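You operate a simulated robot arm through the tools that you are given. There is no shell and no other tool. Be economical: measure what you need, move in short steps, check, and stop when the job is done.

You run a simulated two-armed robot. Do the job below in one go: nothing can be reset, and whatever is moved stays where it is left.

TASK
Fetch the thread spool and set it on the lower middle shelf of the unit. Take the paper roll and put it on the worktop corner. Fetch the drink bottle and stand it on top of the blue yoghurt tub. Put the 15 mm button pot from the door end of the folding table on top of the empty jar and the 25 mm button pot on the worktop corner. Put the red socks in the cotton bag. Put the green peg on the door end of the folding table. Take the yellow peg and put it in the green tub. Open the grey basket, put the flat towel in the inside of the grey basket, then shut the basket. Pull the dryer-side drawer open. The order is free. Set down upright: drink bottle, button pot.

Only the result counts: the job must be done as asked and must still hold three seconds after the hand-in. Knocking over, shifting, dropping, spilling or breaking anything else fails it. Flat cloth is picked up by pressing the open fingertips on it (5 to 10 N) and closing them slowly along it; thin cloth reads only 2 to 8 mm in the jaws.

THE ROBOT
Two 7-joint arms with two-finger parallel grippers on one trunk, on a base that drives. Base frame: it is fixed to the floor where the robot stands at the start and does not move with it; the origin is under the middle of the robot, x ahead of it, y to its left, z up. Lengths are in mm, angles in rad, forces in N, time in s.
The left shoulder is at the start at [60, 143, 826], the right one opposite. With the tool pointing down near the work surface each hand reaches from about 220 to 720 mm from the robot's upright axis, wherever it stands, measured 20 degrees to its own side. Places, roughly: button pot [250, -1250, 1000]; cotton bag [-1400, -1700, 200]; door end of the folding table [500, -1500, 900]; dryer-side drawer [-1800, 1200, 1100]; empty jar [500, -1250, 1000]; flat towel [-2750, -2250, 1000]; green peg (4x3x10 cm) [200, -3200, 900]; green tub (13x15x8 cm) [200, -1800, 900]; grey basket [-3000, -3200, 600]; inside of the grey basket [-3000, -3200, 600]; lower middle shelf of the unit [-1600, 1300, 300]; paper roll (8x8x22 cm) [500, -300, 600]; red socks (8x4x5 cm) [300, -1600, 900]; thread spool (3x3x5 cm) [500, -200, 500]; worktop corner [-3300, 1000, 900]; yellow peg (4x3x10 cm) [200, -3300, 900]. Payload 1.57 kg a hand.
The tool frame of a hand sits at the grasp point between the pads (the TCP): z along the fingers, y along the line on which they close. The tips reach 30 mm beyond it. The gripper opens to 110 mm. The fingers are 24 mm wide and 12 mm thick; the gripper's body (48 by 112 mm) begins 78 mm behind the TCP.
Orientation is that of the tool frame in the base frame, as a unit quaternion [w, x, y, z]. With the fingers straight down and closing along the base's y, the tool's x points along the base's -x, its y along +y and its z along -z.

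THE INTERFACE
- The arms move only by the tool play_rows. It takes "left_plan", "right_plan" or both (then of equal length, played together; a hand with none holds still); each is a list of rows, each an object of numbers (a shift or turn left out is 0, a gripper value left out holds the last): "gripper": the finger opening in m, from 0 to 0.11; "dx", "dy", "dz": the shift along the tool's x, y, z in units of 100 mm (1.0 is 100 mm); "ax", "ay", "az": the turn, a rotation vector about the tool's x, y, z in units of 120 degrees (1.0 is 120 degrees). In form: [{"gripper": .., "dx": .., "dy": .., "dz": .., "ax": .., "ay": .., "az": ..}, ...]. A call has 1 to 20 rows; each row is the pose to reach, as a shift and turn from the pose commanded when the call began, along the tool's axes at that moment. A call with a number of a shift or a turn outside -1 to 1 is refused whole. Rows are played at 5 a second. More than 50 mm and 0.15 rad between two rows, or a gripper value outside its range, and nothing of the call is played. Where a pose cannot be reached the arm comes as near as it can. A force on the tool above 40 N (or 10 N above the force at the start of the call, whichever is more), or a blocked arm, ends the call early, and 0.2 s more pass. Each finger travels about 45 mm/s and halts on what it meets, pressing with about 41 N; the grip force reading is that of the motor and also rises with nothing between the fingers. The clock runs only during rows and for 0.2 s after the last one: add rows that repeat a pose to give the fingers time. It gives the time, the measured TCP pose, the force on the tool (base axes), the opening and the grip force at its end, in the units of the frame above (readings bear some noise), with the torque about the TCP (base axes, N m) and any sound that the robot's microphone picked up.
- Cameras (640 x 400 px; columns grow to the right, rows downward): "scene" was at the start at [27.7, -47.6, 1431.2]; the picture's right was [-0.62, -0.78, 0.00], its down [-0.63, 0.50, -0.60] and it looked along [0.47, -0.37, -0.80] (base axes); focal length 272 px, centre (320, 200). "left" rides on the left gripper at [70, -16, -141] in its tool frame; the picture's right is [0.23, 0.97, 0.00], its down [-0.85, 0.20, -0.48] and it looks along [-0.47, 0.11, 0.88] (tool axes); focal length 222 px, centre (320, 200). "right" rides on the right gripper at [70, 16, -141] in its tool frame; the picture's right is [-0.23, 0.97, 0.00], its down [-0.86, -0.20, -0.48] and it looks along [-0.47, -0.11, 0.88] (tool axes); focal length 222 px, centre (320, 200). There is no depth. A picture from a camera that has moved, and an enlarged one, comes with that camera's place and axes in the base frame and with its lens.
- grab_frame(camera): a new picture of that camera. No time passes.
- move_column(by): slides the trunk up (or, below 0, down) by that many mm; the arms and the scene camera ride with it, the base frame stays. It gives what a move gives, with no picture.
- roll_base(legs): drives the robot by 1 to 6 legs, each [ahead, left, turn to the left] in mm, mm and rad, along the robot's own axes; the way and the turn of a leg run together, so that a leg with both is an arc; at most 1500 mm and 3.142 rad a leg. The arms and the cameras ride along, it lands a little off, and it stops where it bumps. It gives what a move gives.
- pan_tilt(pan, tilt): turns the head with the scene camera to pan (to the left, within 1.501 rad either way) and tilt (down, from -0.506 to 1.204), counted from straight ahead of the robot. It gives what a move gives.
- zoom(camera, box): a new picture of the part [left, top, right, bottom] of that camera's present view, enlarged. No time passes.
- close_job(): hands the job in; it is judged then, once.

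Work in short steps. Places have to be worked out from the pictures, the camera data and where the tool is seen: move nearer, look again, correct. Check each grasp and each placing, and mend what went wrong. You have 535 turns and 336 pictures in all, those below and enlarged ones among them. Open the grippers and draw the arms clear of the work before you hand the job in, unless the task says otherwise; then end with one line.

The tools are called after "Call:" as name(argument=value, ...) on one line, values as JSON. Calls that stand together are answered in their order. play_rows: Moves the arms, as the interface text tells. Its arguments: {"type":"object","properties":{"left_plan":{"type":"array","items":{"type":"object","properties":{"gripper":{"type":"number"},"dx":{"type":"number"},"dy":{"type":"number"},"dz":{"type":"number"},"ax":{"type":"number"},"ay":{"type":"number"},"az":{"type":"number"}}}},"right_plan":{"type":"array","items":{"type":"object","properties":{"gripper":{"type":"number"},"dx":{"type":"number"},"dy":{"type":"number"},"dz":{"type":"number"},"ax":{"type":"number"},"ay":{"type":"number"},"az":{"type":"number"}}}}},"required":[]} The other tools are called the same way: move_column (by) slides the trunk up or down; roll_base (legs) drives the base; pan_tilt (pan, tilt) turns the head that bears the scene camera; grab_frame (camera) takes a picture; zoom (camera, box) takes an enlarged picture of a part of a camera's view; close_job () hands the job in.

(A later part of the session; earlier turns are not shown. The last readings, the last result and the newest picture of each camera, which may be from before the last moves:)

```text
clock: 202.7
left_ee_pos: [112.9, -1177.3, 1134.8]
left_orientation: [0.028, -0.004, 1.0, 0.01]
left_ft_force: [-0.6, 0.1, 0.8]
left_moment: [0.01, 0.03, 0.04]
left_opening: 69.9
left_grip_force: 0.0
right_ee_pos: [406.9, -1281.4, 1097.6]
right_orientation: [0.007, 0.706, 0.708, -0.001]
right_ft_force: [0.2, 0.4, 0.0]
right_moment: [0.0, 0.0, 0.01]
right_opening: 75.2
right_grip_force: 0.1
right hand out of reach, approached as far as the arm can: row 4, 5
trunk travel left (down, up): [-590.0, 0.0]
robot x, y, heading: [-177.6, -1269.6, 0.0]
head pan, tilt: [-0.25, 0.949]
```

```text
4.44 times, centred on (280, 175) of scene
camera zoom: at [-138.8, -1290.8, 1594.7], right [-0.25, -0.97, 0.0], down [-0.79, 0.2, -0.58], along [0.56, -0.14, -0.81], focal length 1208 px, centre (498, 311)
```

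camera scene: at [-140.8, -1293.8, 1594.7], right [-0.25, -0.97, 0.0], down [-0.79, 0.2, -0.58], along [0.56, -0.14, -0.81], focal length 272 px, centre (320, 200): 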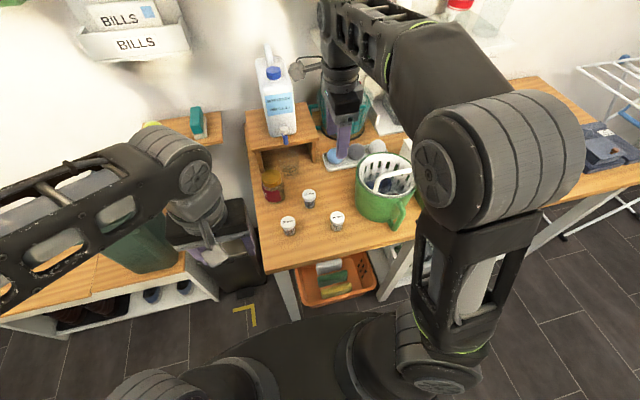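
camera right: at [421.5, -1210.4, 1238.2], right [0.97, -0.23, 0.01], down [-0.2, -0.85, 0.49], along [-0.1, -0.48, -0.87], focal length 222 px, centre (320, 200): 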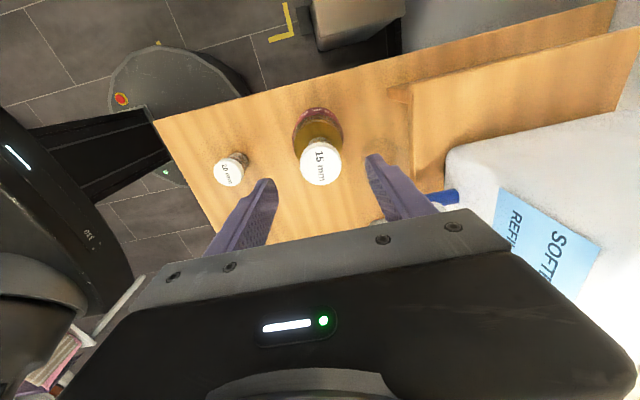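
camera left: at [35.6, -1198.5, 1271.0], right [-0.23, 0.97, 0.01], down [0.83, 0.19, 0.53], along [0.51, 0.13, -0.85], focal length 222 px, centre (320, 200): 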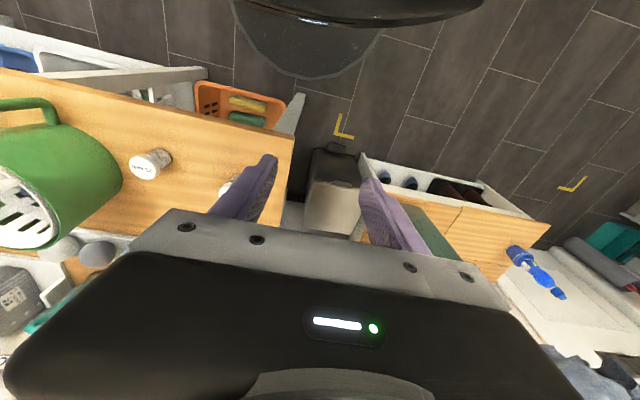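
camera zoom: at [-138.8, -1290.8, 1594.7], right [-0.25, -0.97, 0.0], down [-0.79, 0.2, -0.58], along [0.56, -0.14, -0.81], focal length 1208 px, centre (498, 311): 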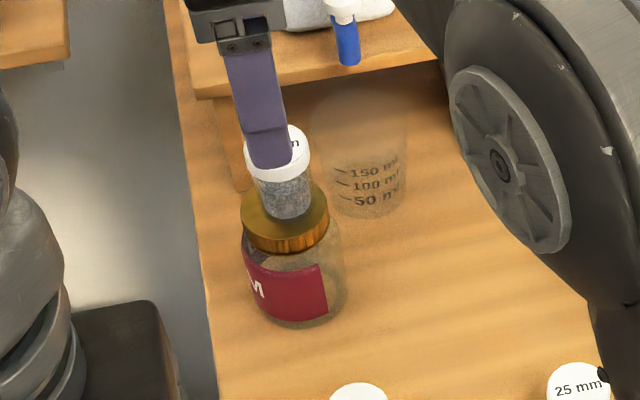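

15 mm pot stands on the jar. Pull the right hand back toward the robot and level/position the left hand; then strafe right.

Call:
play_rows(right_plan=[{"dy": -0.4, "dz": -0.1}, {"dy": -0.8, "dz": -0.2}, {"dy": -1.0, "dz": -0.3, "dx": -0.3}, {"dy": -1.0, "dz": -0.4, "dx": -0.6}, {"dy": -1.0, "dz": -0.4, "dx": -0.6}], left_plan=[{"ay": 0.027, "ax": 0.0105}, {"ay": 0.027, "ax": 0.0105}, {"ay": 0.027, "ax": 0.0105}, {"ay": 0.027, "ax": 0.0105}, {"ay": 0.027, "ax": 0.0105}])

Call:
roll_base(legs=[[0, -150, 0]])

Call:
grab_frame(camera="right")

Call:
grab_frame(camera="scene")

```text
clock: 203.9
left_ee_pos: [112.5, -1178.0, 1133.3]
left_orientation: [-0.001, -0.003, 1.0, -0.002]
left_ft_force: [0.2, 0.2, -0.4]
left_moment: [0.02, 0.0, -0.01]
left_opening: 70.0
left_grip_force: 0.1
right_ee_pos: [305.1, -1341.5, 1135.6]
right_orientation: [0.007, 0.706, 0.708, 0.0]
right_ft_force: [-0.3, 0.4, 0.3]
right_moment: [-0.02, 0.02, 0.02]
right_opening: 74.8
right_grip_force: 0.0
trunk travel left (down, up): [-590.0, 0.0]
robot x, y, heading: [-175.6, -1273.8, -0.002]
head pan, tilt: [-0.25, 0.949]
```

```text
clock: 205.3
left_ee_pos: [112.3, -1328.0, 1134.3]
left_orientation: [0.0, -0.002, 1.0, 0.0]
left_ft_force: [-1.0, -1.0, 0.6]
left_moment: [0.02, -0.01, 0.0]
left_opening: 70.5
left_grip_force: 0.0
right_ee_pos: [305.1, -1491.7, 1135.6]
right_orientation: [0.008, 0.708, 0.707, 0.0]
right_ft_force: [0.7, -0.4, 0.4]
right_moment: [0.03, 0.04, 0.02]
right_opening: 74.7
right_grip_force: 0.1
trunk travel left (down, up): [-590.0, 0.0]
robot x, y, heading: [-177.3, -1420.5, -0.0]
head pan, tilt: [-0.25, 0.949]
```

```text
233 pictures are left
camera right: at [320.1, -1421.3, 1276.3], right [0.97, -0.23, 0.01], down [-0.2, -0.85, 0.49], along [-0.1, -0.47, -0.87], focal length 222 px, centre (320, 200)
```

right: 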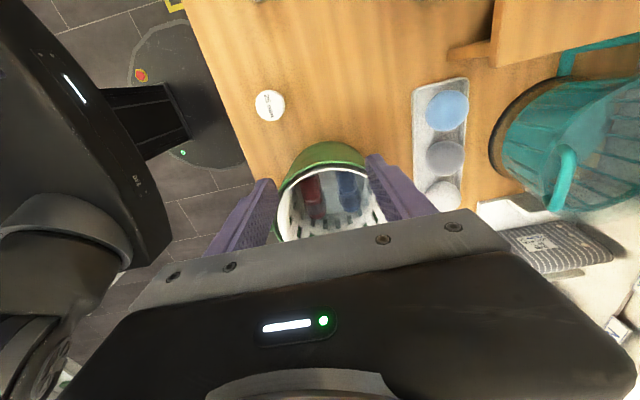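

```text
232 pictures are left
camera scene: at [-138.9, -1441.7, 1594.7], right [-0.25, -0.97, 0.0], down [-0.79, 0.2, -0.58], along [0.56, -0.14, -0.81], focal length 272 px, centre (320, 200)
```

scene: 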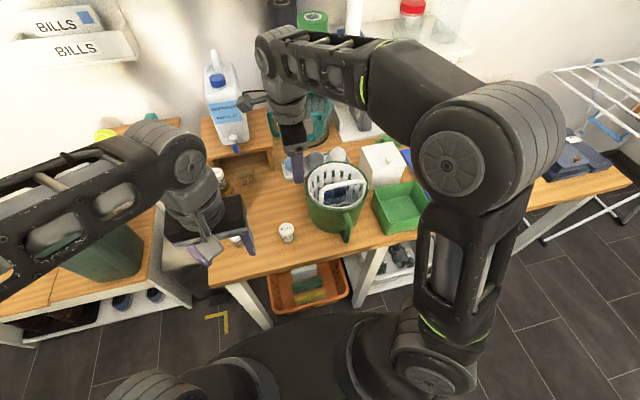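

Zoom on the bucket interior.

Call:
zoom(camera="right", box=[260, 130, 400, 250])

Call:
zoom(camera="scene", box=[290, 140, 390, 250])

```text
3.33 times, centred on (330, 190) of right
camera zoom: at [320.1, -1421.3, 1276.3], right [0.97, -0.23, 0.01], down [-0.2, -0.85, 0.49], along [-0.1, -0.47, -0.87], focal length 740 px, centre (287, 233)
```

zoom: 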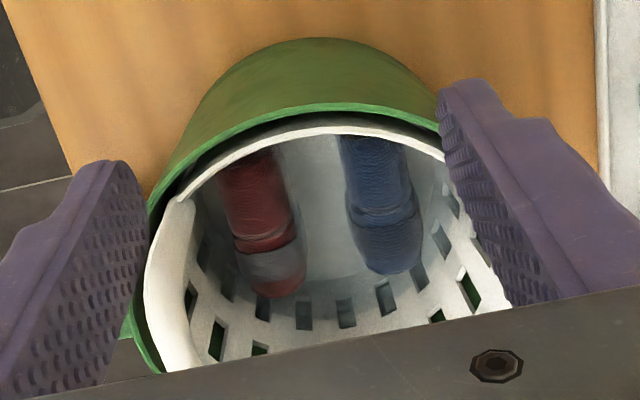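

```text
3.64 times, centred on (340, 195) of scene
camera zoom: at [-138.9, -1441.7, 1594.7], right [-0.25, -0.97, 0.0], down [-0.79, 0.2, -0.58], along [0.56, -0.14, -0.81], focal length 988 px, centre (247, 218)
```

zoom: 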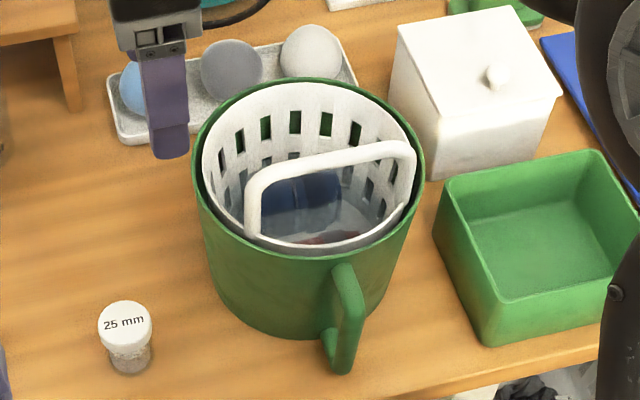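

Geometry: bucket rim ≈1030, centre ≈[283,-1595]; its colander handle stands near x≈248 up to ≈1074. I'll tilt the right hand 20° (leaning to +x) and look again over the bucket.

Call:
play_rows(right_plan=[{"ax": 0.055, "gripper": 0.06}, {"ax": 0.11}, {"ax": 0.1667}, {"ax": 0.1667, "dx": -0.3}, {"ax": 0.1667, "dx": -0.5}, {"ax": 0.1667, "dx": -0.5}])

Call:
grab_frame(camera="right")

Call:
zoom(camera="scene", box=[270, 90, 410, 250])

```text
clock: 206.7
left_ee_pos: [111.4, -1326.7, 1133.2]
left_orientation: [0.0, -0.002, 1.0, -0.001]
left_ft_force: [0.5, -0.5, 0.2]
left_moment: [-0.02, 0.03, 0.0]
left_opening: 69.8
left_grip_force: 0.0
right_ee_pos: [291.2, -1487.3, 1108.3]
right_orientation: [-0.055, 0.7, 0.711, -0.04]
right_ft_force: [0.1, 0.0, -0.2]
right_moment: [-0.01, -0.01, -0.01]
right_opening: 60.1
right_grip_force: 0.0
right hand out of reach, approached as far as the arm can: row 1, 2, 3, 4, 5, 6
trunk travel left (down, up): [-590.0, 0.0]
robot x, y, heading: [-182.6, -1421.1, -0.0]
head pan, tilt: [-0.25, 0.949]
```

```text
229 pictures are left
camera right: at [325.9, -1420.2, 1246.6], right [0.97, -0.21, -0.14], down [-0.12, -0.87, 0.48], along [-0.22, -0.45, -0.87], focal length 222 px, centre (320, 200)
```

right: 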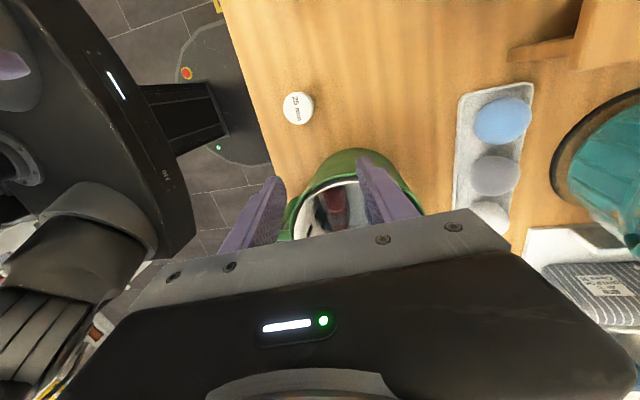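

```text
2.50 times, centred on (340, 170) of scene
camera zoom: at [-139.2, -1439.7, 1594.7], right [-0.25, -0.97, 0.0], down [-0.79, 0.2, -0.58], along [0.56, -0.14, -0.81], focal length 679 px, centre (270, 275)
```

zoom: 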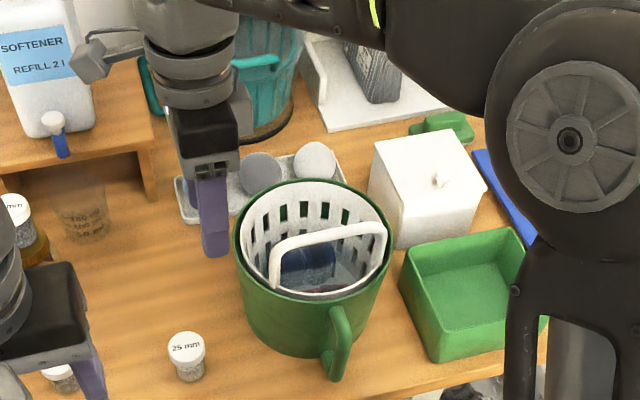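

The tilt was limited at this height; go lower beside the bucket and add the rest of the tilt.

Call:
play_rows(right_plan=[{"dz": 0.2, "dy": 0.1}, {"dz": 0.35, "dy": 0.2, "ax": 0.05}, {"dz": 0.35, "dy": 0.2, "ax": 0.1}, {"dz": 0.35, "dy": 0.2, "ax": 0.1}])

```text
clock: 207.7
left_ee_pos: [113.2, -1325.5, 1134.0]
left_orientation: [0.0, -0.004, 1.0, -0.001]
left_ft_force: [0.1, -0.1, 0.5]
left_moment: [0.0, 0.03, 0.0]
left_opening: 69.8
left_grip_force: 0.1
right_ee_pos: [306.8, -1485.8, 1067.9]
right_orientation: [-0.09, 0.696, 0.708, -0.075]
right_ft_force: [-0.1, 0.2, -0.1]
right_moment: [0.0, 0.05, 0.01]
right_opening: 59.7
right_grip_force: 0.0
right hand out of reach, approached as far as the arm can: row 3, 4
trunk travel left (down, up): [-590.0, 0.0]
robot x, y, heading: [-178.4, -1423.9, -0.001]
head pan, tilt: [-0.25, 0.949]
```

Tilt is ≈13°. Raise slightly and move over the bucket centre line y≈-1585, x≈305.

Call:
play_rows(right_plan=[{"dz": -0.25}, {"dz": -0.25, "dx": -0.3}, {"dz": -0.25, "dx": -0.7}, {"dz": -0.25, "dx": -1.0}, {"dz": -0.25, "dx": -1.0}])

Call:
grab_frame(camera="right")

Call:
zoom(camera="scene", box=[270, 90, 410, 250])

```text
clock: 208.9
left_ee_pos: [111.6, -1326.5, 1133.2]
left_orientation: [0.001, -0.004, 1.0, -0.001]
left_ft_force: [0.0, 0.2, 0.4]
left_moment: [0.0, -0.04, -0.01]
left_opening: 70.0
left_grip_force: 0.1
right_ee_pos: [302.3, -1546.2, 1079.3]
right_orientation: [-0.077, 0.696, 0.71, -0.074]
right_ft_force: [-0.1, -0.4, 0.7]
right_moment: [0.02, -0.02, -0.02]
right_opening: 59.4
right_grip_force: 0.2
right hand out of reach, approached as far as the arm can: row 1, 2, 3, 4, 5
trunk travel left (down, up): [-590.0, 0.0]
robot x, y, heading: [-178.7, -1417.2, -0.001]
head pan, tilt: [-0.25, 0.949]
```

```text
227 pictures are left
camera right: at [347.6, -1476.6, 1215.0], right [0.96, -0.21, -0.21], down [-0.08, -0.86, 0.5], along [-0.28, -0.47, -0.84], focal length 222 px, centre (320, 200)
```

right: 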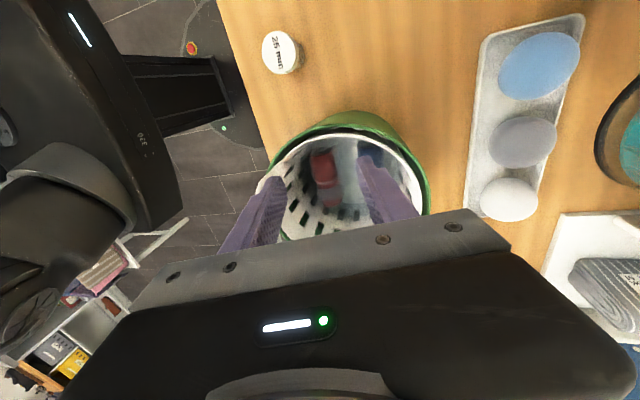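

```text
2.50 times, centred on (340, 170) of scene
camera zoom: at [-139.5, -1439.6, 1594.7], right [-0.25, -0.97, 0.0], down [-0.79, 0.2, -0.58], along [0.56, -0.14, -0.81], focal length 679 px, centre (270, 275)
```

zoom: 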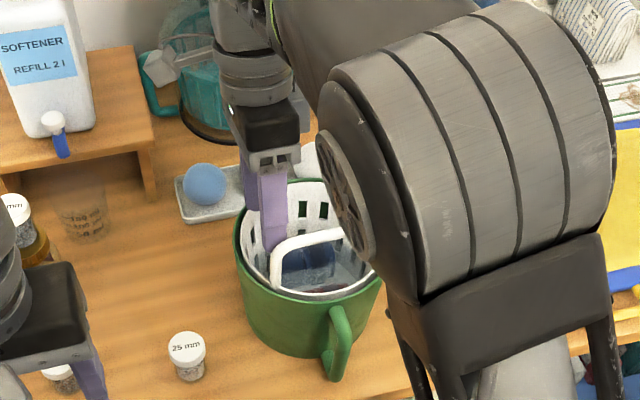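

Before going in, I want a better look inside the bucket. Untilt and pull the right hand back out, then use the left hand's camera.

Call:
play_rows(right_plan=[{"dx": 0.3, "dz": -0.1}, {"dx": 0.7, "dz": -0.1, "ax": -0.05}, {"dx": 0.9, "dz": -0.2, "ax": -0.103}, {"dx": 0.9, "dz": -0.2, "ax": -0.103}])

Call:
play_rows(right_plan=[{"dy": -0.4}, {"dy": -0.8}, {"dy": -1.0, "dz": -0.3}, {"dy": -1.0, "dz": -0.5}, {"dy": -1.0, "dz": -0.5}])

Call:
grab_frame(camera="scene")

```text
clock: 209.9
left_ee_pos: [112.2, -1327.5, 1133.4]
left_orientation: [-0.001, -0.003, 1.0, 0.0]
left_ft_force: [0.9, 0.1, 0.2]
left_moment: [0.01, 0.01, -0.01]
left_opening: 70.1
left_grip_force: 0.2
right_ee_pos: [306.0, -1457.7, 1100.9]
right_orientation: [-0.016, 0.702, 0.712, 0.001]
right_ft_force: [0.7, 0.5, -0.5]
right_moment: [-0.03, -0.01, 0.01]
right_opening: 60.1
right_grip_force: 0.0
right hand out of reach, approached as far as the arm can: row 1
trunk travel left (down, up): [-590.0, 0.0]
robot x, y, heading: [-179.4, -1418.6, -0.002]
head pan, tilt: [-0.25, 0.949]
```

```text
clock: 211.1
left_ee_pos: [112.9, -1327.2, 1134.4]
left_orientation: [0.0, -0.002, 1.0, 0.0]
left_ft_force: [-0.1, 1.1, 0.2]
left_moment: [0.02, 0.03, -0.03]
left_opening: 70.0
left_grip_force: 0.1
right_ee_pos: [206.2, -1460.2, 1152.6]
right_orientation: [-0.016, 0.702, 0.712, 0.001]
right_ft_force: [0.2, 0.2, -0.4]
right_moment: [0.0, 0.01, -0.01]
right_opening: 60.0
right_grip_force: 0.0
trunk travel left (down, up): [-590.0, 0.0]
robot x, y, heading: [-178.6, -1416.8, -0.003]
head pan, tilt: [-0.25, 0.949]
```

```text
225 pictures are left
camera scene: at [-139.1, -1439.9, 1594.7], right [-0.25, -0.97, 0.0], down [-0.79, 0.2, -0.58], along [0.56, -0.14, -0.81], focal length 272 px, centre (320, 200)
```

scene: 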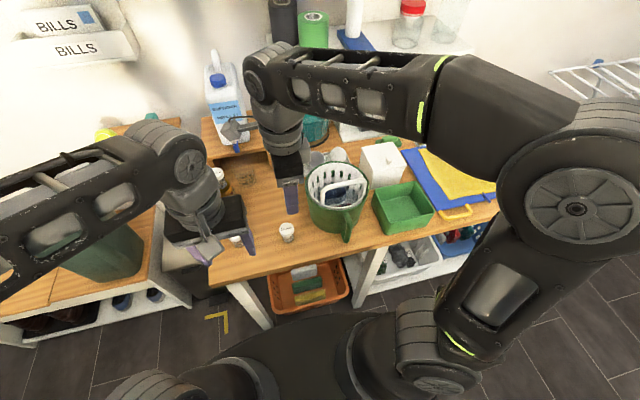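

Turn the right hand to close along y and hover over the bucket to view it from the robot side.

Call:
play_rows(right_plan=[{"az": -0.068, "dx": -0.1, "dy": 0.05}, {"az": -0.136, "dx": -0.2, "dy": 0.1}, {"az": -0.205, "dx": -0.3, "dy": 0.15}, {"az": -0.273, "dx": -0.4, "dy": 0.2}, {"az": -0.341, "dx": -0.5, "dy": 0.3}, {"az": -0.409, "dx": -0.6, "dy": 0.4}, {"az": -0.477, "dx": -0.7, "dy": 0.5}, {"az": -0.545, "dx": -0.8, "dy": 0.55}, {"az": -0.614, "dx": -0.9, "dy": 0.6}, {"az": -0.682, "dx": -1.0, "dy": 0.7}, {"az": -0.75, "dx": -1.0, "dy": 0.7}, {"az": -0.75, "dx": -1.0, "dy": 0.7}])

Call:
grab_frame(camera="right")

```text
clock: 213.7
left_ee_pos: [113.7, -1327.6, 1134.3]
left_orientation: [-0.001, -0.003, 1.0, 0.0]
left_ft_force: [0.1, 0.6, -0.8]
left_moment: [0.02, 0.01, 0.01]
left_opening: 69.9
left_grip_force: 0.1
right_ee_pos: [279.3, -1559.8, 1148.4]
right_orientation: [-0.01, -0.008, 1.0, 0.012]
right_ft_force: [0.3, -0.1, -0.4]
right_moment: [-0.01, 0.02, -0.02]
right_opening: 59.8
right_grip_force: 0.1
trunk travel left (down, up): [-590.0, 0.0]
robot x, y, heading: [-181.4, -1419.8, 0.0]
head pan, tilt: [-0.25, 0.949]
```

```text
224 pictures are left
camera right: at [212.2, -1547.7, 1291.4], right [0.21, 0.98, 0.02], down [0.87, -0.2, 0.46], along [0.45, -0.08, -0.89], focal length 222 px, centre (320, 200)
```

right: 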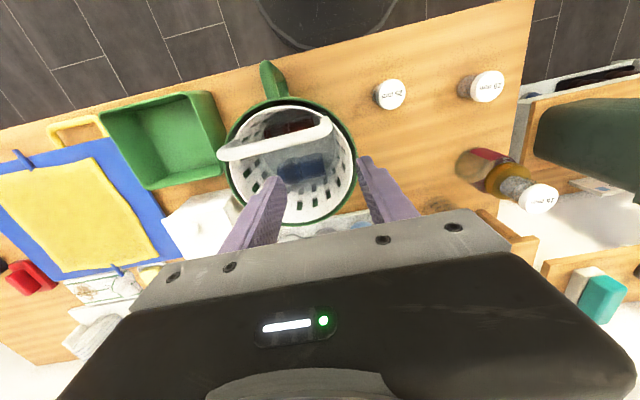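

Call:
zoom(camera="right", box=[200, 50, 380, 240])

```text
2.11 times, centred on (290, 145) of right
camera zoom: at [212.2, -1547.7, 1291.4], right [0.21, 0.98, 0.02], down [0.87, -0.2, 0.46], along [0.45, -0.08, -0.89], focal length 468 px, centre (383, 316)
```

zoom: 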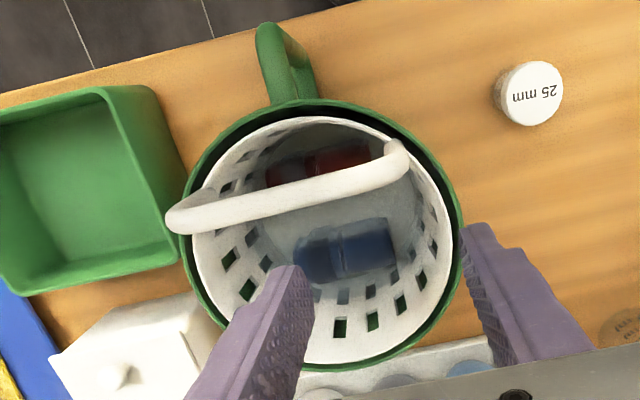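

I now have good numbers: red sock centre ≈[270,-1600,~935], 80 mm along y; handle bar at x≈252, top 1072. Plan: close along y with a 10° lean so the gripper body passes beside the handle. First tilt and hover.

Call:
play_rows(right_plan=[{"ay": 0.025, "ax": 0.0115, "dy": -0.1, "gripper": 0.092}, {"ay": 0.05, "ax": 0.0115, "dy": -0.2, "dz": 0.1}, {"ay": 0.074, "ax": 0.0115, "dy": -0.4, "dz": 0.2, "dx": -0.05}, {"ay": 0.074, "ax": 0.0115, "dy": -0.4, "dz": 0.35, "dx": -0.06}, {"ay": 0.074, "ax": 0.0115, "dy": -0.4, "dz": 0.35, "dx": -0.06}])

Call:
zoom(camera="right", box=[180, 50, 460, 240])

```text
clock: 214.9
left_ee_pos: [112.3, -1326.5, 1133.3]
left_orientation: [0.001, -0.003, 1.0, -0.001]
left_ft_force: [-0.6, 0.2, -0.2]
left_moment: [-0.02, -0.02, 0.01]
left_opening: 69.9
left_grip_force: 0.1
right_ee_pos: [285.4, -1597.9, 1111.3]
right_orientation: [-0.088, -0.009, 0.996, -0.001]
right_ft_force: [0.9, -0.6, 0.9]
right_moment: [0.0, 0.02, -0.01]
right_opening: 91.9
right_grip_force: 0.0
right hand out of reach, approached as far as the arm can: row 2, 3
trunk travel left (down, up): [-590.0, 0.0]
robot x, y, heading: [-176.7, -1422.3, -0.004]
head pan, tilt: [-0.25, 0.949]
```

```text
2.11 times, centred on (320, 145) of right
camera zoom: at [240.7, -1583.1, 1263.1], right [0.21, 0.98, -0.04], down [0.93, -0.18, 0.32], along [0.31, -0.1, -0.95], focal length 468 px, centre (320, 316)
```

zoom: 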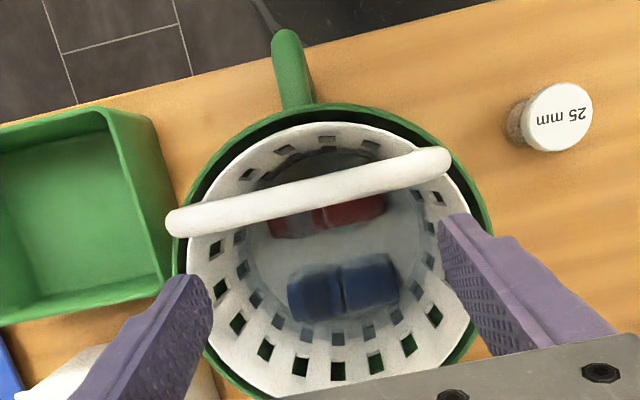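

Ends of the sock: y -1641…-1558, centre x≈268. Descend vertically beside the handle to TCP z≈1020.

Call:
play_rows(right_plan=[{"dz": 0.3, "dx": -0.05}, {"dz": 0.6, "dx": -0.09}, {"dz": 0.9, "dx": -0.14}, {"dz": 0.9, "dx": -0.14}])

Call:
zoom(camera="right", box=[180, 50, 460, 240])

Call:
zoom(camera="scene", box=[270, 90, 410, 250])

```text
clock: 215.9
left_ee_pos: [113.3, -1327.8, 1133.0]
left_orientation: [0.0, -0.002, 1.0, -0.001]
left_ft_force: [-0.4, -0.8, 0.4]
left_moment: [0.0, -0.02, 0.04]
left_opening: 69.9
left_grip_force: 0.2
right_ee_pos: [281.4, -1597.0, 1021.6]
right_orientation: [-0.088, -0.009, 0.996, -0.001]
right_ft_force: [0.1, 0.6, 0.3]
right_moment: [0.0, -0.04, -0.01]
right_opening: 92.0
right_grip_force: 0.0
trunk travel left (down, up): [-590.0, 0.0]
robot x, y, heading: [-181.4, -1419.1, -0.004]
head pan, tilt: [-0.25, 0.949]
```

```text
2.11 times, centred on (320, 145) of right
camera zoom: at [238.1, -1582.1, 1173.0], right [0.21, 0.98, -0.04], down [0.93, -0.18, 0.32], along [0.31, -0.1, -0.95], focal length 468 px, centre (320, 316)
```

zoom: 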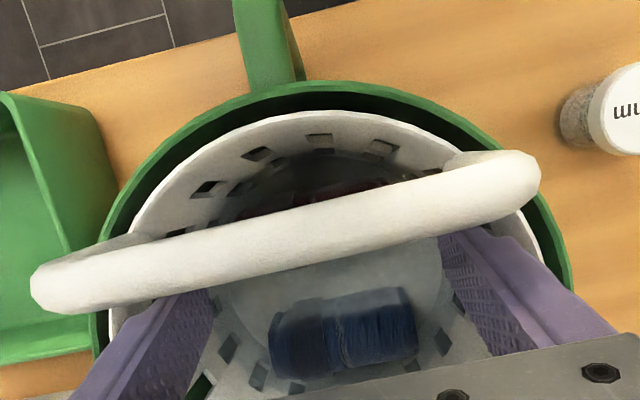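

```text
2.50 times, centred on (340, 170) of scene
camera zoom: at [-139.3, -1439.7, 1594.7], right [-0.25, -0.97, 0.0], down [-0.79, 0.2, -0.58], along [0.56, -0.14, -0.81], focal length 679 px, centre (270, 275)
```

zoom: 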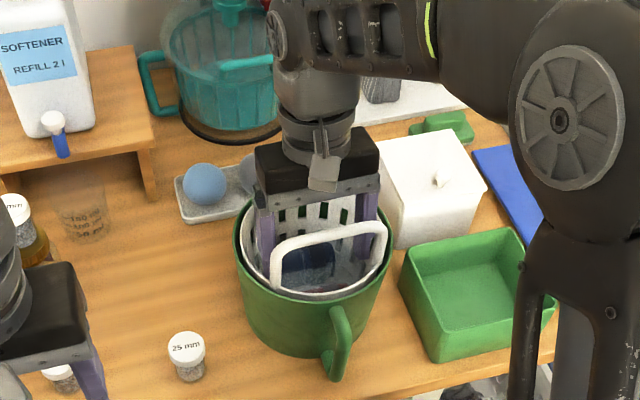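

Clear so far. Continue down to TCP z≈950 with x→273.

Call:
play_rows(right_plan=[{"dz": 0.15, "dx": -0.02, "dy": -0.01}, {"dz": 0.3, "dx": -0.03, "dy": -0.02}, {"dz": 0.42, "dx": -0.035, "dy": -0.02}, {"dz": 0.52, "dx": -0.04, "dy": -0.02}, {"dz": 0.6, "dx": -0.04, "dy": -0.02}, {"dz": 0.66, "dx": -0.04, "dy": -0.02}, {"dz": 0.71, "dx": -0.04, "dy": -0.02}, {"dz": 0.71, "dx": -0.04, "dy": -0.02}])

Call:
grab_frame(camera="right")

Call:
zoom(camera="scene", box=[270, 90, 410, 250])

```text
clock: 217.7
left_ee_pos: [113.8, -1326.1, 1134.0]
left_orientation: [-0.001, -0.004, 1.0, 0.0]
left_ft_force: [-1.2, 0.1, 0.1]
left_moment: [0.0, 0.02, -0.01]
left_opening: 69.9
left_grip_force: 0.2
right_ee_pos: [276.1, -1600.9, 950.5]
right_orientation: [-0.087, -0.008, 0.996, -0.001]
right_ft_force: [13.4, 0.7, 12.2]
right_moment: [0.04, -0.17, 0.03]
right_opening: 87.1
right_grip_force: 0.2
trunk travel left (down, up): [-590.0, 0.0]
robot x, y, heading: [-180.3, -1424.7, -0.002]
head pan, tilt: [-0.25, 0.949]
```

```text
219 pictures are left
camera right: at [231.5, -1584.4, 1102.0], right [0.21, 0.98, -0.04], down [0.93, -0.18, 0.32], along [0.31, -0.1, -0.94], focal length 222 px, centre (320, 200)
```

right: 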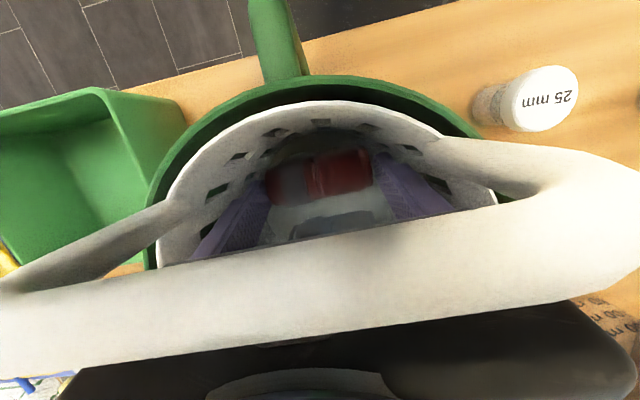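

```text
2.50 times, centred on (340, 170) of scene
camera zoom: at [-137.8, -1439.4, 1594.7], right [-0.25, -0.97, 0.0], down [-0.79, 0.2, -0.58], along [0.56, -0.14, -0.81], focal length 679 px, centre (270, 275)
```

zoom: 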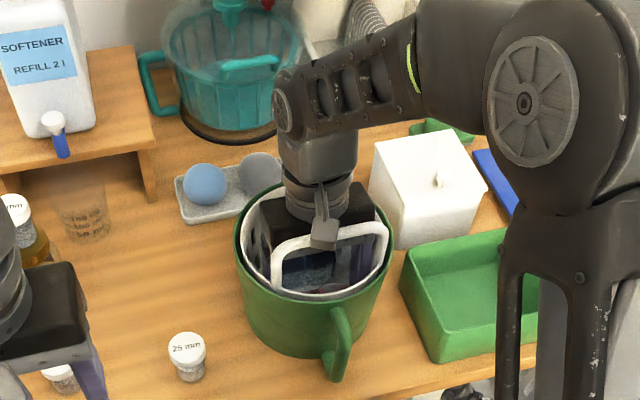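

Fingertips touch the colander wall, and the red sock is right between them. Close now.

Call:
play_rows(right_plan=[{"gripper": 0.08}, {"gripper": 0.07}, {"gripper": 0.06}, {"gripper": 0.05}, {"gripper": 0.05}, {"gripper": 0.05}])

Call:
grab_frame(camera="right")

```text
clock: 219.1
left_ee_pos: [112.7, -1327.7, 1134.5]
left_orientation: [-0.001, -0.003, 1.0, -0.001]
left_ft_force: [0.5, 1.1, -0.8]
left_moment: [0.01, 0.03, -0.03]
left_opening: 70.2
left_grip_force: 0.0
right_ee_pos: [272.9, -1600.2, 951.3]
right_orientation: [-0.088, -0.009, 0.996, -0.001]
right_ft_force: [0.1, 0.5, 0.0]
right_moment: [-0.02, -0.02, 0.0]
right_opening: 74.4
right_grip_force: 41.2
trunk travel left (down, up): [-590.0, 0.0]
robot x, y, heading: [-180.5, -1424.4, 0.001]
head pan, tilt: [-0.25, 0.949]
```

```text
217 pictures are left
camera right: at [230.1, -1584.9, 1101.9], right [0.21, 0.98, -0.04], down [0.93, -0.18, 0.32], along [0.31, -0.1, -0.95], focal length 222 px, centre (320, 200)
```

right: 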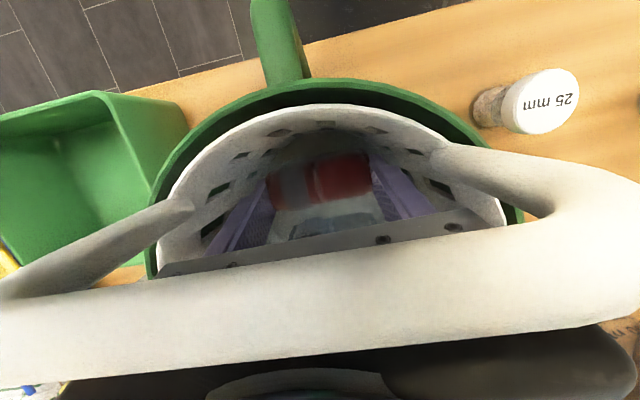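

Gripped at 74 mm. Lift straight up, drifting +x to keep the sock clear of the handle.

Call:
play_rows(right_plan=[{"dz": -0.1, "dx": 0.018}, {"dz": -0.295, "dx": 0.05}, {"dz": -0.46, "dx": 0.02}, {"dz": -0.61, "dx": -0.013}, {"dz": -0.8, "dx": 0.02}, {"dz": -0.98, "dx": 0.053}, {"dz": -0.98, "dx": 0.053}])

Call:
grab_frame(camera="right")

Call:
zoom(camera="scene", box=[270, 90, 410, 250])

```text
clock: 220.7
left_ee_pos: [112.3, -1326.5, 1133.2]
left_orientation: [-0.001, -0.003, 1.0, 0.0]
left_ft_force: [-1.2, -0.1, 0.0]
left_moment: [0.02, 0.04, 0.02]
left_opening: 70.0
left_grip_force: 0.0
right_ee_pos: [287.0, -1600.7, 1047.6]
right_orientation: [-0.089, -0.008, 0.996, -0.001]
right_ft_force: [0.1, 1.2, -0.7]
right_moment: [-0.01, -0.03, -0.01]
right_opening: 74.5
right_grip_force: 40.8
trunk travel left (down, up): [-590.0, 0.0]
robot x, y, heading: [-180.0, -1421.0, 0.003]
head pan, tilt: [-0.25, 0.949]
```

```text
216 pictures are left
camera right: at [242.5, -1585.0, 1199.7], right [0.21, 0.98, -0.04], down [0.93, -0.18, 0.32], along [0.31, -0.1, -0.95], focal length 222 px, centre (320, 200)
```

right: 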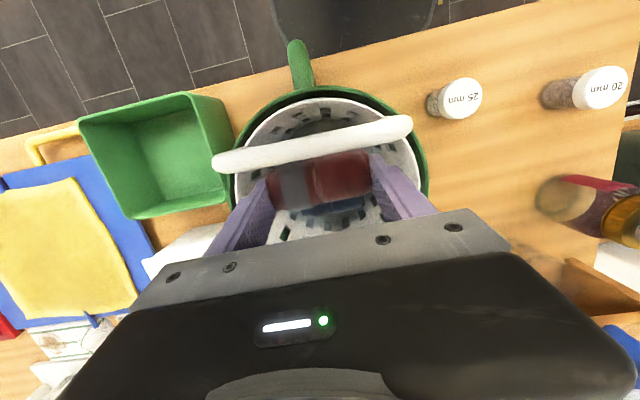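

```text
2.50 times, centred on (340, 170) of scene
camera zoom: at [-138.8, -1439.8, 1594.7], right [-0.25, -0.97, 0.0], down [-0.79, 0.2, -0.58], along [0.56, -0.14, -0.81], focal length 679 px, centre (270, 275)
```

zoom: 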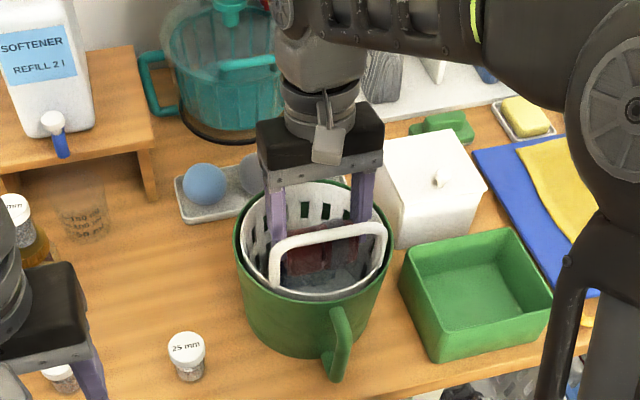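

Sock is up. Lift further above the handle, then pull back.

Call:
play_rows(right_plan=[{"dz": -0.3, "dx": 0.05}, {"dz": -0.6, "dx": 0.1}, {"dz": -0.75, "dx": 0.14}, {"dz": -0.75, "dx": 0.14}])

Call:
play_rows(right_plan=[{"dx": 0.1, "ay": -0.03}, {"dx": 0.3, "ay": -0.083, "dz": -0.2}, {"dx": 0.6, "ay": -0.083, "dz": -0.3}, {"dx": 0.8, "ay": -0.083, "dz": -0.3, "dy": -0.3}, {"dx": 0.8, "ay": -0.083, "dz": -0.3, "dy": -0.6}, {"dx": 0.8, "ay": -0.083, "dz": -0.3, "dy": -0.6}])

Call:
grab_frame(camera="scene")

```text
clock: 221.7
left_ee_pos: [112.7, -1325.9, 1134.2]
left_orientation: [0.0, -0.002, 1.0, -0.001]
left_ft_force: [0.9, 0.3, -0.3]
left_moment: [-0.04, -0.03, 0.0]
left_opening: 69.9
left_grip_force: 0.2
right_ee_pos: [286.3, -1598.4, 1109.9]
right_orientation: [-0.088, -0.008, 0.996, -0.002]
right_ft_force: [0.0, -0.2, -0.5]
right_moment: [0.0, -0.01, 0.02]
right_opening: 74.4
right_grip_force: 40.8
right hand out of reach, approached as far as the arm can: row 3, 4
trunk travel left (down, up): [-590.0, 0.0]
robot x, y, heading: [-178.7, -1419.9, -0.004]
head pan, tilt: [-0.25, 0.949]
```

```text
clock: 223.1
left_ee_pos: [111.5, -1327.0, 1133.0]
left_orientation: [0.0, -0.004, 1.0, -0.001]
left_ft_force: [0.3, 0.5, -0.1]
left_moment: [0.0, 0.02, -0.01]
left_opening: 70.0
left_grip_force: 0.1
right_ee_pos: [214.5, -1661.4, 1152.7]
right_orientation: [-0.002, -0.008, 1.0, 0.0]
right_ft_force: [-0.3, -0.4, -0.5]
right_moment: [-0.01, -0.04, 0.02]
right_opening: 74.7
right_grip_force: 40.5
trunk travel left (down, up): [-590.0, 0.0]
robot x, y, heading: [-178.7, -1423.1, -0.006]
head pan, tilt: [-0.25, 0.949]
```

```text
214 pictures are left
camera scene: at [-139.1, -1439.8, 1594.7], right [-0.25, -0.97, 0.0], down [-0.79, 0.2, -0.58], along [0.56, -0.14, -0.81], focal length 272 px, centre (320, 200)
```

scene: 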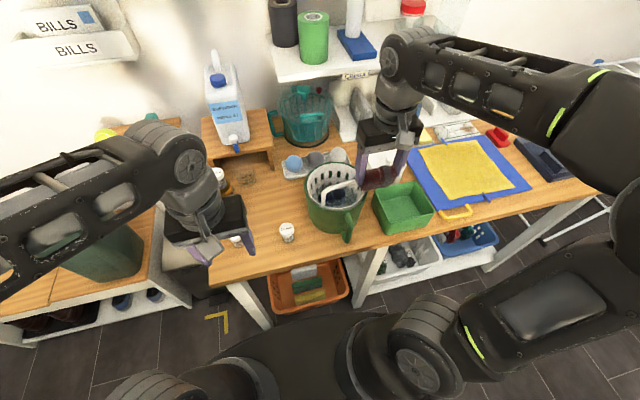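

Socks secured in the right hand. Now the left hand goes for the 25 mm pot near [244,-1436].

Call:
play_rows(left_plan=[{"dx": -0.3, "dy": -0.2, "gripper": 0.06}, {"dx": -0.6, "dy": -0.4, "dz": 0.2}, {"dx": -0.9, "dy": -0.7, "dz": 0.4}, {"dx": -1.0, "dy": -0.9, "dz": 0.6}, {"dx": -1.0, "dy": -1.0, "dz": 0.8}, {"dx": -1.0, "dy": -1.0, "dz": 0.8}])

Call:
grab_frame(camera="left")

```text
clock: 224.5
left_ee_pos: [211.5, -1426.1, 1054.1]
left_orientation: [0.0, -0.004, 1.0, -0.001]
left_ft_force: [1.2, 0.0, -0.7]
left_moment: [-0.02, -0.01, 0.05]
left_opening: 59.9
left_grip_force: 0.0
right_ee_pos: [212.6, -1661.3, 1152.1]
right_orientation: [-0.001, -0.009, 1.0, 0.0]
right_ft_force: [-0.3, -0.3, 0.1]
right_moment: [-0.01, 0.0, -0.01]
right_opening: 74.4
right_grip_force: 41.2
trunk travel left (down, up): [-590.0, 0.0]
robot x, y, heading: [-176.3, -1419.0, -0.002]
head pan, tilt: [-0.25, 0.949]
```

```text
213 pictures are left
camera left: at [143.2, -1443.4, 1194.9], right [-0.23, 0.97, 0.0], down [0.85, 0.21, 0.48], along [0.46, 0.11, -0.88], focal length 222 px, centre (320, 200)
```

left: 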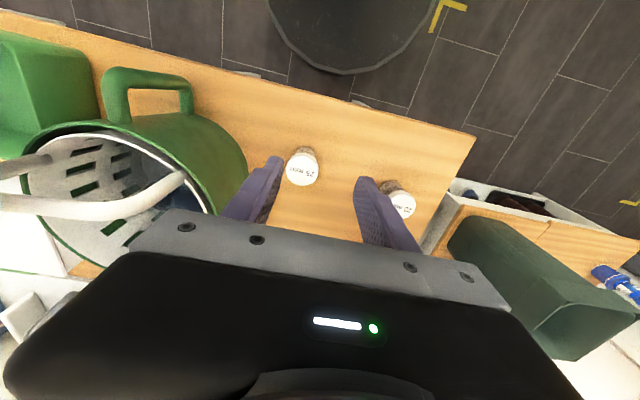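

Pot at ≈[241,-1442]. Align and descend to z≈995.

Call:
play_rows(left_plan=[{"dx": -0.2, "dy": -0.1, "dz": 0.1}, {"dx": -0.3, "dy": -0.16, "dz": 0.3}, {"dx": -0.3, "dy": -0.16, "dz": 0.58}, {"dx": -0.3, "dy": -0.16, "dz": 0.58}])

Call:
grab_frame(camera="left")

```text
clock: 225.5
left_ee_pos: [242.3, -1443.5, 995.7]
left_orientation: [0.0, -0.003, 1.0, -0.001]
left_ft_force: [0.2, -0.5, 0.8]
left_moment: [-0.02, 0.0, 0.01]
left_opening: 60.2
left_grip_force: 0.1
right_ee_pos: [214.4, -1662.3, 1153.1]
right_orientation: [0.0, -0.008, 1.0, 0.0]
right_ft_force: [-0.5, 0.4, 0.6]
right_moment: [0.01, -0.01, 0.03]
right_opening: 74.3
right_grip_force: 40.7
trunk travel left (down, up): [-590.0, 0.0]
robot x, y, heading: [-176.5, -1419.8, -0.001]
head pan, tilt: [-0.25, 0.949]
```

```text
212 pictures are left
camera left: at [173.7, -1459.7, 1137.4], right [-0.23, 0.97, 0.0], down [0.85, 0.21, 0.48], along [0.46, 0.11, -0.88], focal length 222 px, centre (320, 200)
```

left: 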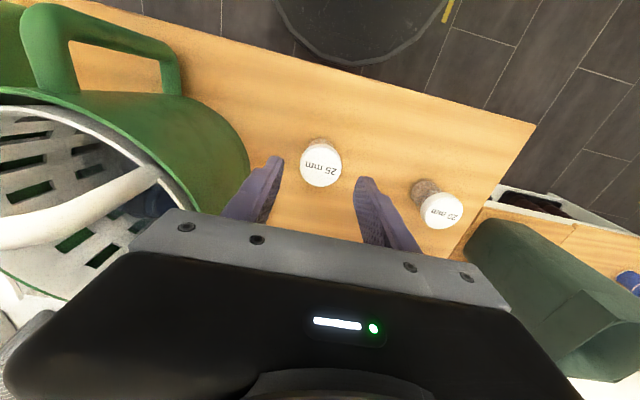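

Aligned (shift -5 x). Descend and grip.

Call:
play_rows(left_plan=[{"dx": 0.05, "dz": 0.2}, {"dx": 0.05, "dz": 0.4}, {"dx": 0.05, "dz": 0.6}, {"dx": 0.05, "dz": 0.69}, {"dx": 0.05, "dz": 0.69}])

Call:
play_rows(left_plan=[{"gripper": 0.045}, {"gripper": 0.035}, {"gripper": 0.025}, {"gripper": 0.02}, {"gripper": 0.02}, {"gripper": 0.02}])

Call:
play_rows(left_plan=[{"dz": -0.1}, {"dz": -0.4}, {"dz": -0.8}, {"dz": -1.0}, {"dz": -1.0}])

Call:
grab_frame(camera="left")

```text
clock: 226.7
left_ee_pos: [238.2, -1442.6, 926.7]
left_orientation: [-0.001, -0.003, 1.0, -0.001]
left_ft_force: [0.0, 0.1, -0.3]
left_moment: [0.0, -0.02, -0.02]
left_opening: 60.2
left_grip_force: 0.1
right_ee_pos: [214.2, -1661.9, 1152.8]
right_orientation: [0.0, -0.008, 1.0, -0.001]
right_ft_force: [-0.3, -0.4, 0.4]
right_moment: [-0.01, -0.02, 0.02]
right_opening: 75.0
right_grip_force: 40.6
trunk travel left (down, up): [-590.0, 0.0]
robot x, y, heading: [-178.1, -1420.3, -0.002]
head pan, tilt: [-0.25, 0.949]
```

```text
clock: 228.1
left_ee_pos: [238.4, -1442.7, 927.0]
left_orientation: [-0.001, -0.003, 1.0, -0.001]
left_ft_force: [0.1, -0.1, -0.3]
left_moment: [0.01, 0.01, 0.02]
left_opening: 39.6
left_grip_force: 41.3
right_ee_pos: [213.9, -1660.9, 1152.1]
right_orientation: [-0.001, -0.009, 1.0, 0.0]
right_ft_force: [0.1, 1.2, 0.3]
right_moment: [0.0, 0.0, 0.01]
right_opening: 74.3
right_grip_force: 40.9
trunk travel left (down, up): [-590.0, 0.0]
robot x, y, heading: [-179.1, -1415.7, -0.006]
head pan, tilt: [-0.25, 0.949]
```

```text
clock: 229.3
left_ee_pos: [238.0, -1441.7, 1026.6]
left_orientation: [0.0, -0.003, 1.0, -0.002]
left_ft_force: [0.0, -0.9, 0.4]
left_moment: [0.03, 0.01, -0.03]
left_opening: 39.6
left_grip_force: 41.2
right_ee_pos: [214.4, -1661.9, 1151.8]
right_orientation: [0.0, -0.01, 1.0, 0.0]
right_ft_force: [-0.3, -0.6, -0.2]
right_moment: [0.02, -0.04, -0.02]
right_opening: 74.7
right_grip_force: 41.6
trunk travel left (down, up): [-590.0, 0.0]
robot x, y, heading: [-182.0, -1421.8, -0.002]
head pan, tilt: [-0.25, 0.949]
```

```text
211 pictures are left
camera left: at [169.0, -1459.4, 1168.6], right [-0.23, 0.97, 0.0], down [0.85, 0.21, 0.48], along [0.46, 0.11, -0.88], focal length 222 px, centre (320, 200)
```

left: 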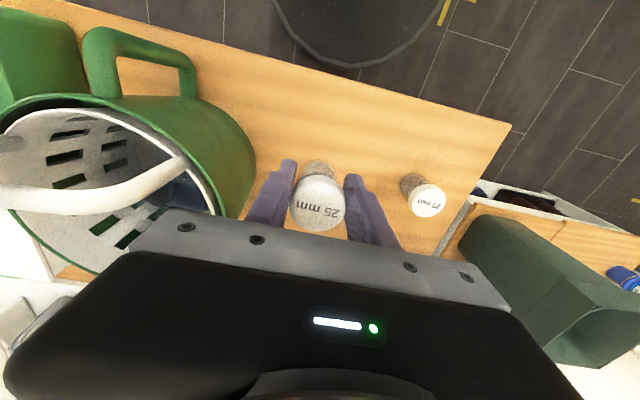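

25 mm pot held. Retract the left hand, back off from the table and turn to face the sorter bags.

Call:
play_rows(left_plan=[{"dz": -0.4}, {"dz": -0.8, "dx": 0.3}, {"dz": -1.0, "dx": 0.7}, {"dz": -1.0, "dx": 1.0}, {"dz": -1.0, "dx": 1.0}])

Call:
roll_base(legs=[[-250, 0, 0], [0, 0, 3.14]])

Call:
pan_tilt(pan=0.1, tilt=0.6)

Call:
grab_frame(camera="scene")

```text
clock: 230.5
left_ee_pos: [138.3, -1442.9, 1126.7]
left_orientation: [-0.002, -0.003, 1.0, -0.001]
left_ft_force: [-0.4, -0.6, -0.4]
left_moment: [-0.01, 0.02, -0.03]
left_opening: 39.6
left_grip_force: 40.9
right_ee_pos: [214.2, -1662.6, 1152.2]
right_orientation: [-0.001, -0.009, 1.0, 0.0]
right_ft_force: [0.6, 0.5, -0.2]
right_moment: [-0.02, -0.01, 0.02]
right_opening: 74.4
right_grip_force: 40.9
trunk travel left (down, up): [-590.0, 0.0]
robot x, y, heading: [-178.0, -1420.2, 0.005]
head pan, tilt: [-0.25, 0.949]
```

```text
clock: 239.7
left_ee_pos: [-744.6, -1406.4, 1125.8]
left_orientation: [-0.001, 1.0, 0.014, 0.001]
left_ft_force: [0.2, -0.1, -0.4]
left_moment: [0.01, 0.01, 0.01]
left_opening: 39.8
left_grip_force: 41.3
right_ee_pos: [-825.5, -1186.2, 1151.6]
right_orientation: [0.0, 1.0, 0.019, 0.001]
right_ft_force: [0.1, -0.8, -0.7]
right_moment: [0.02, 0.0, 0.01]
right_opening: 74.5
right_grip_force: 40.9
trunk travel left (down, up): [-590.0, 0.0]
robot x, y, heading: [-425.6, -1418.1, -3.116]
head pan, tilt: [-0.25, 0.949]
```

```text
clock: 240.5
left_ee_pos: [-744.4, -1405.4, 1127.0]
left_orientation: [-0.002, 1.0, 0.013, 0.0]
left_ft_force: [-0.3, -0.1, -0.4]
left_moment: [0.03, 0.01, 0.0]
left_opening: 39.5
left_grip_force: 40.9
right_ee_pos: [-825.4, -1186.9, 1152.4]
right_orientation: [-0.001, 1.0, 0.019, 0.001]
right_ft_force: [-0.5, -0.1, -0.9]
right_moment: [0.01, 0.01, -0.01]
right_opening: 74.6
right_grip_force: 40.5
trunk travel left (down, up): [-590.0, 0.0]
robot x, y, heading: [-431.0, -1420.0, -3.12]
head pan, tilt: [0.099, 0.6]
```

```text
210 pictures are left
camera scene: at [-485.1, -1431.3, 1623.0], right [-0.12, 0.99, 0.0], down [0.56, 0.07, -0.82], along [-0.82, -0.1, -0.57], focal length 272 px, centre (320, 200)
```

scene: 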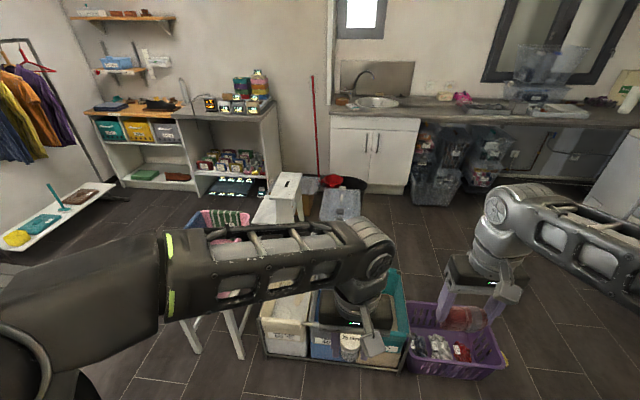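

Call:
zoom(camera="scene", box=[230, 260, 420, 390])

Call:
grab_frame(camera="left")

```text
3.08 times, centred on (325, 325) of scene
camera zoom: at [-485.1, -1431.3, 1623.0], right [-0.12, 0.99, 0.0], down [0.56, 0.07, -0.82], along [-0.82, -0.1, -0.57], focal length 836 px, centre (305, -185)
```

zoom: 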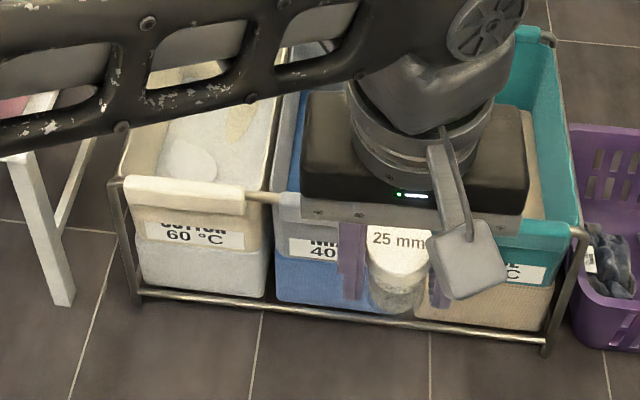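

```text
208 pictures are left
camera left: at [-676.1, -1387.9, 1268.5], right [0.25, -0.97, 0.0], down [-0.85, -0.22, 0.48], along [-0.46, -0.12, -0.88], focal length 222 px, centre (320, 200)
```

left: 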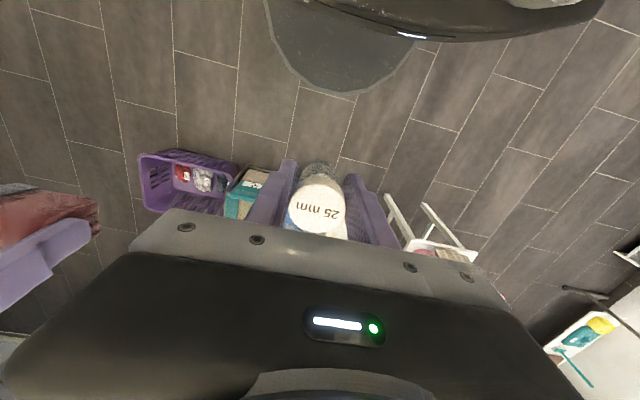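

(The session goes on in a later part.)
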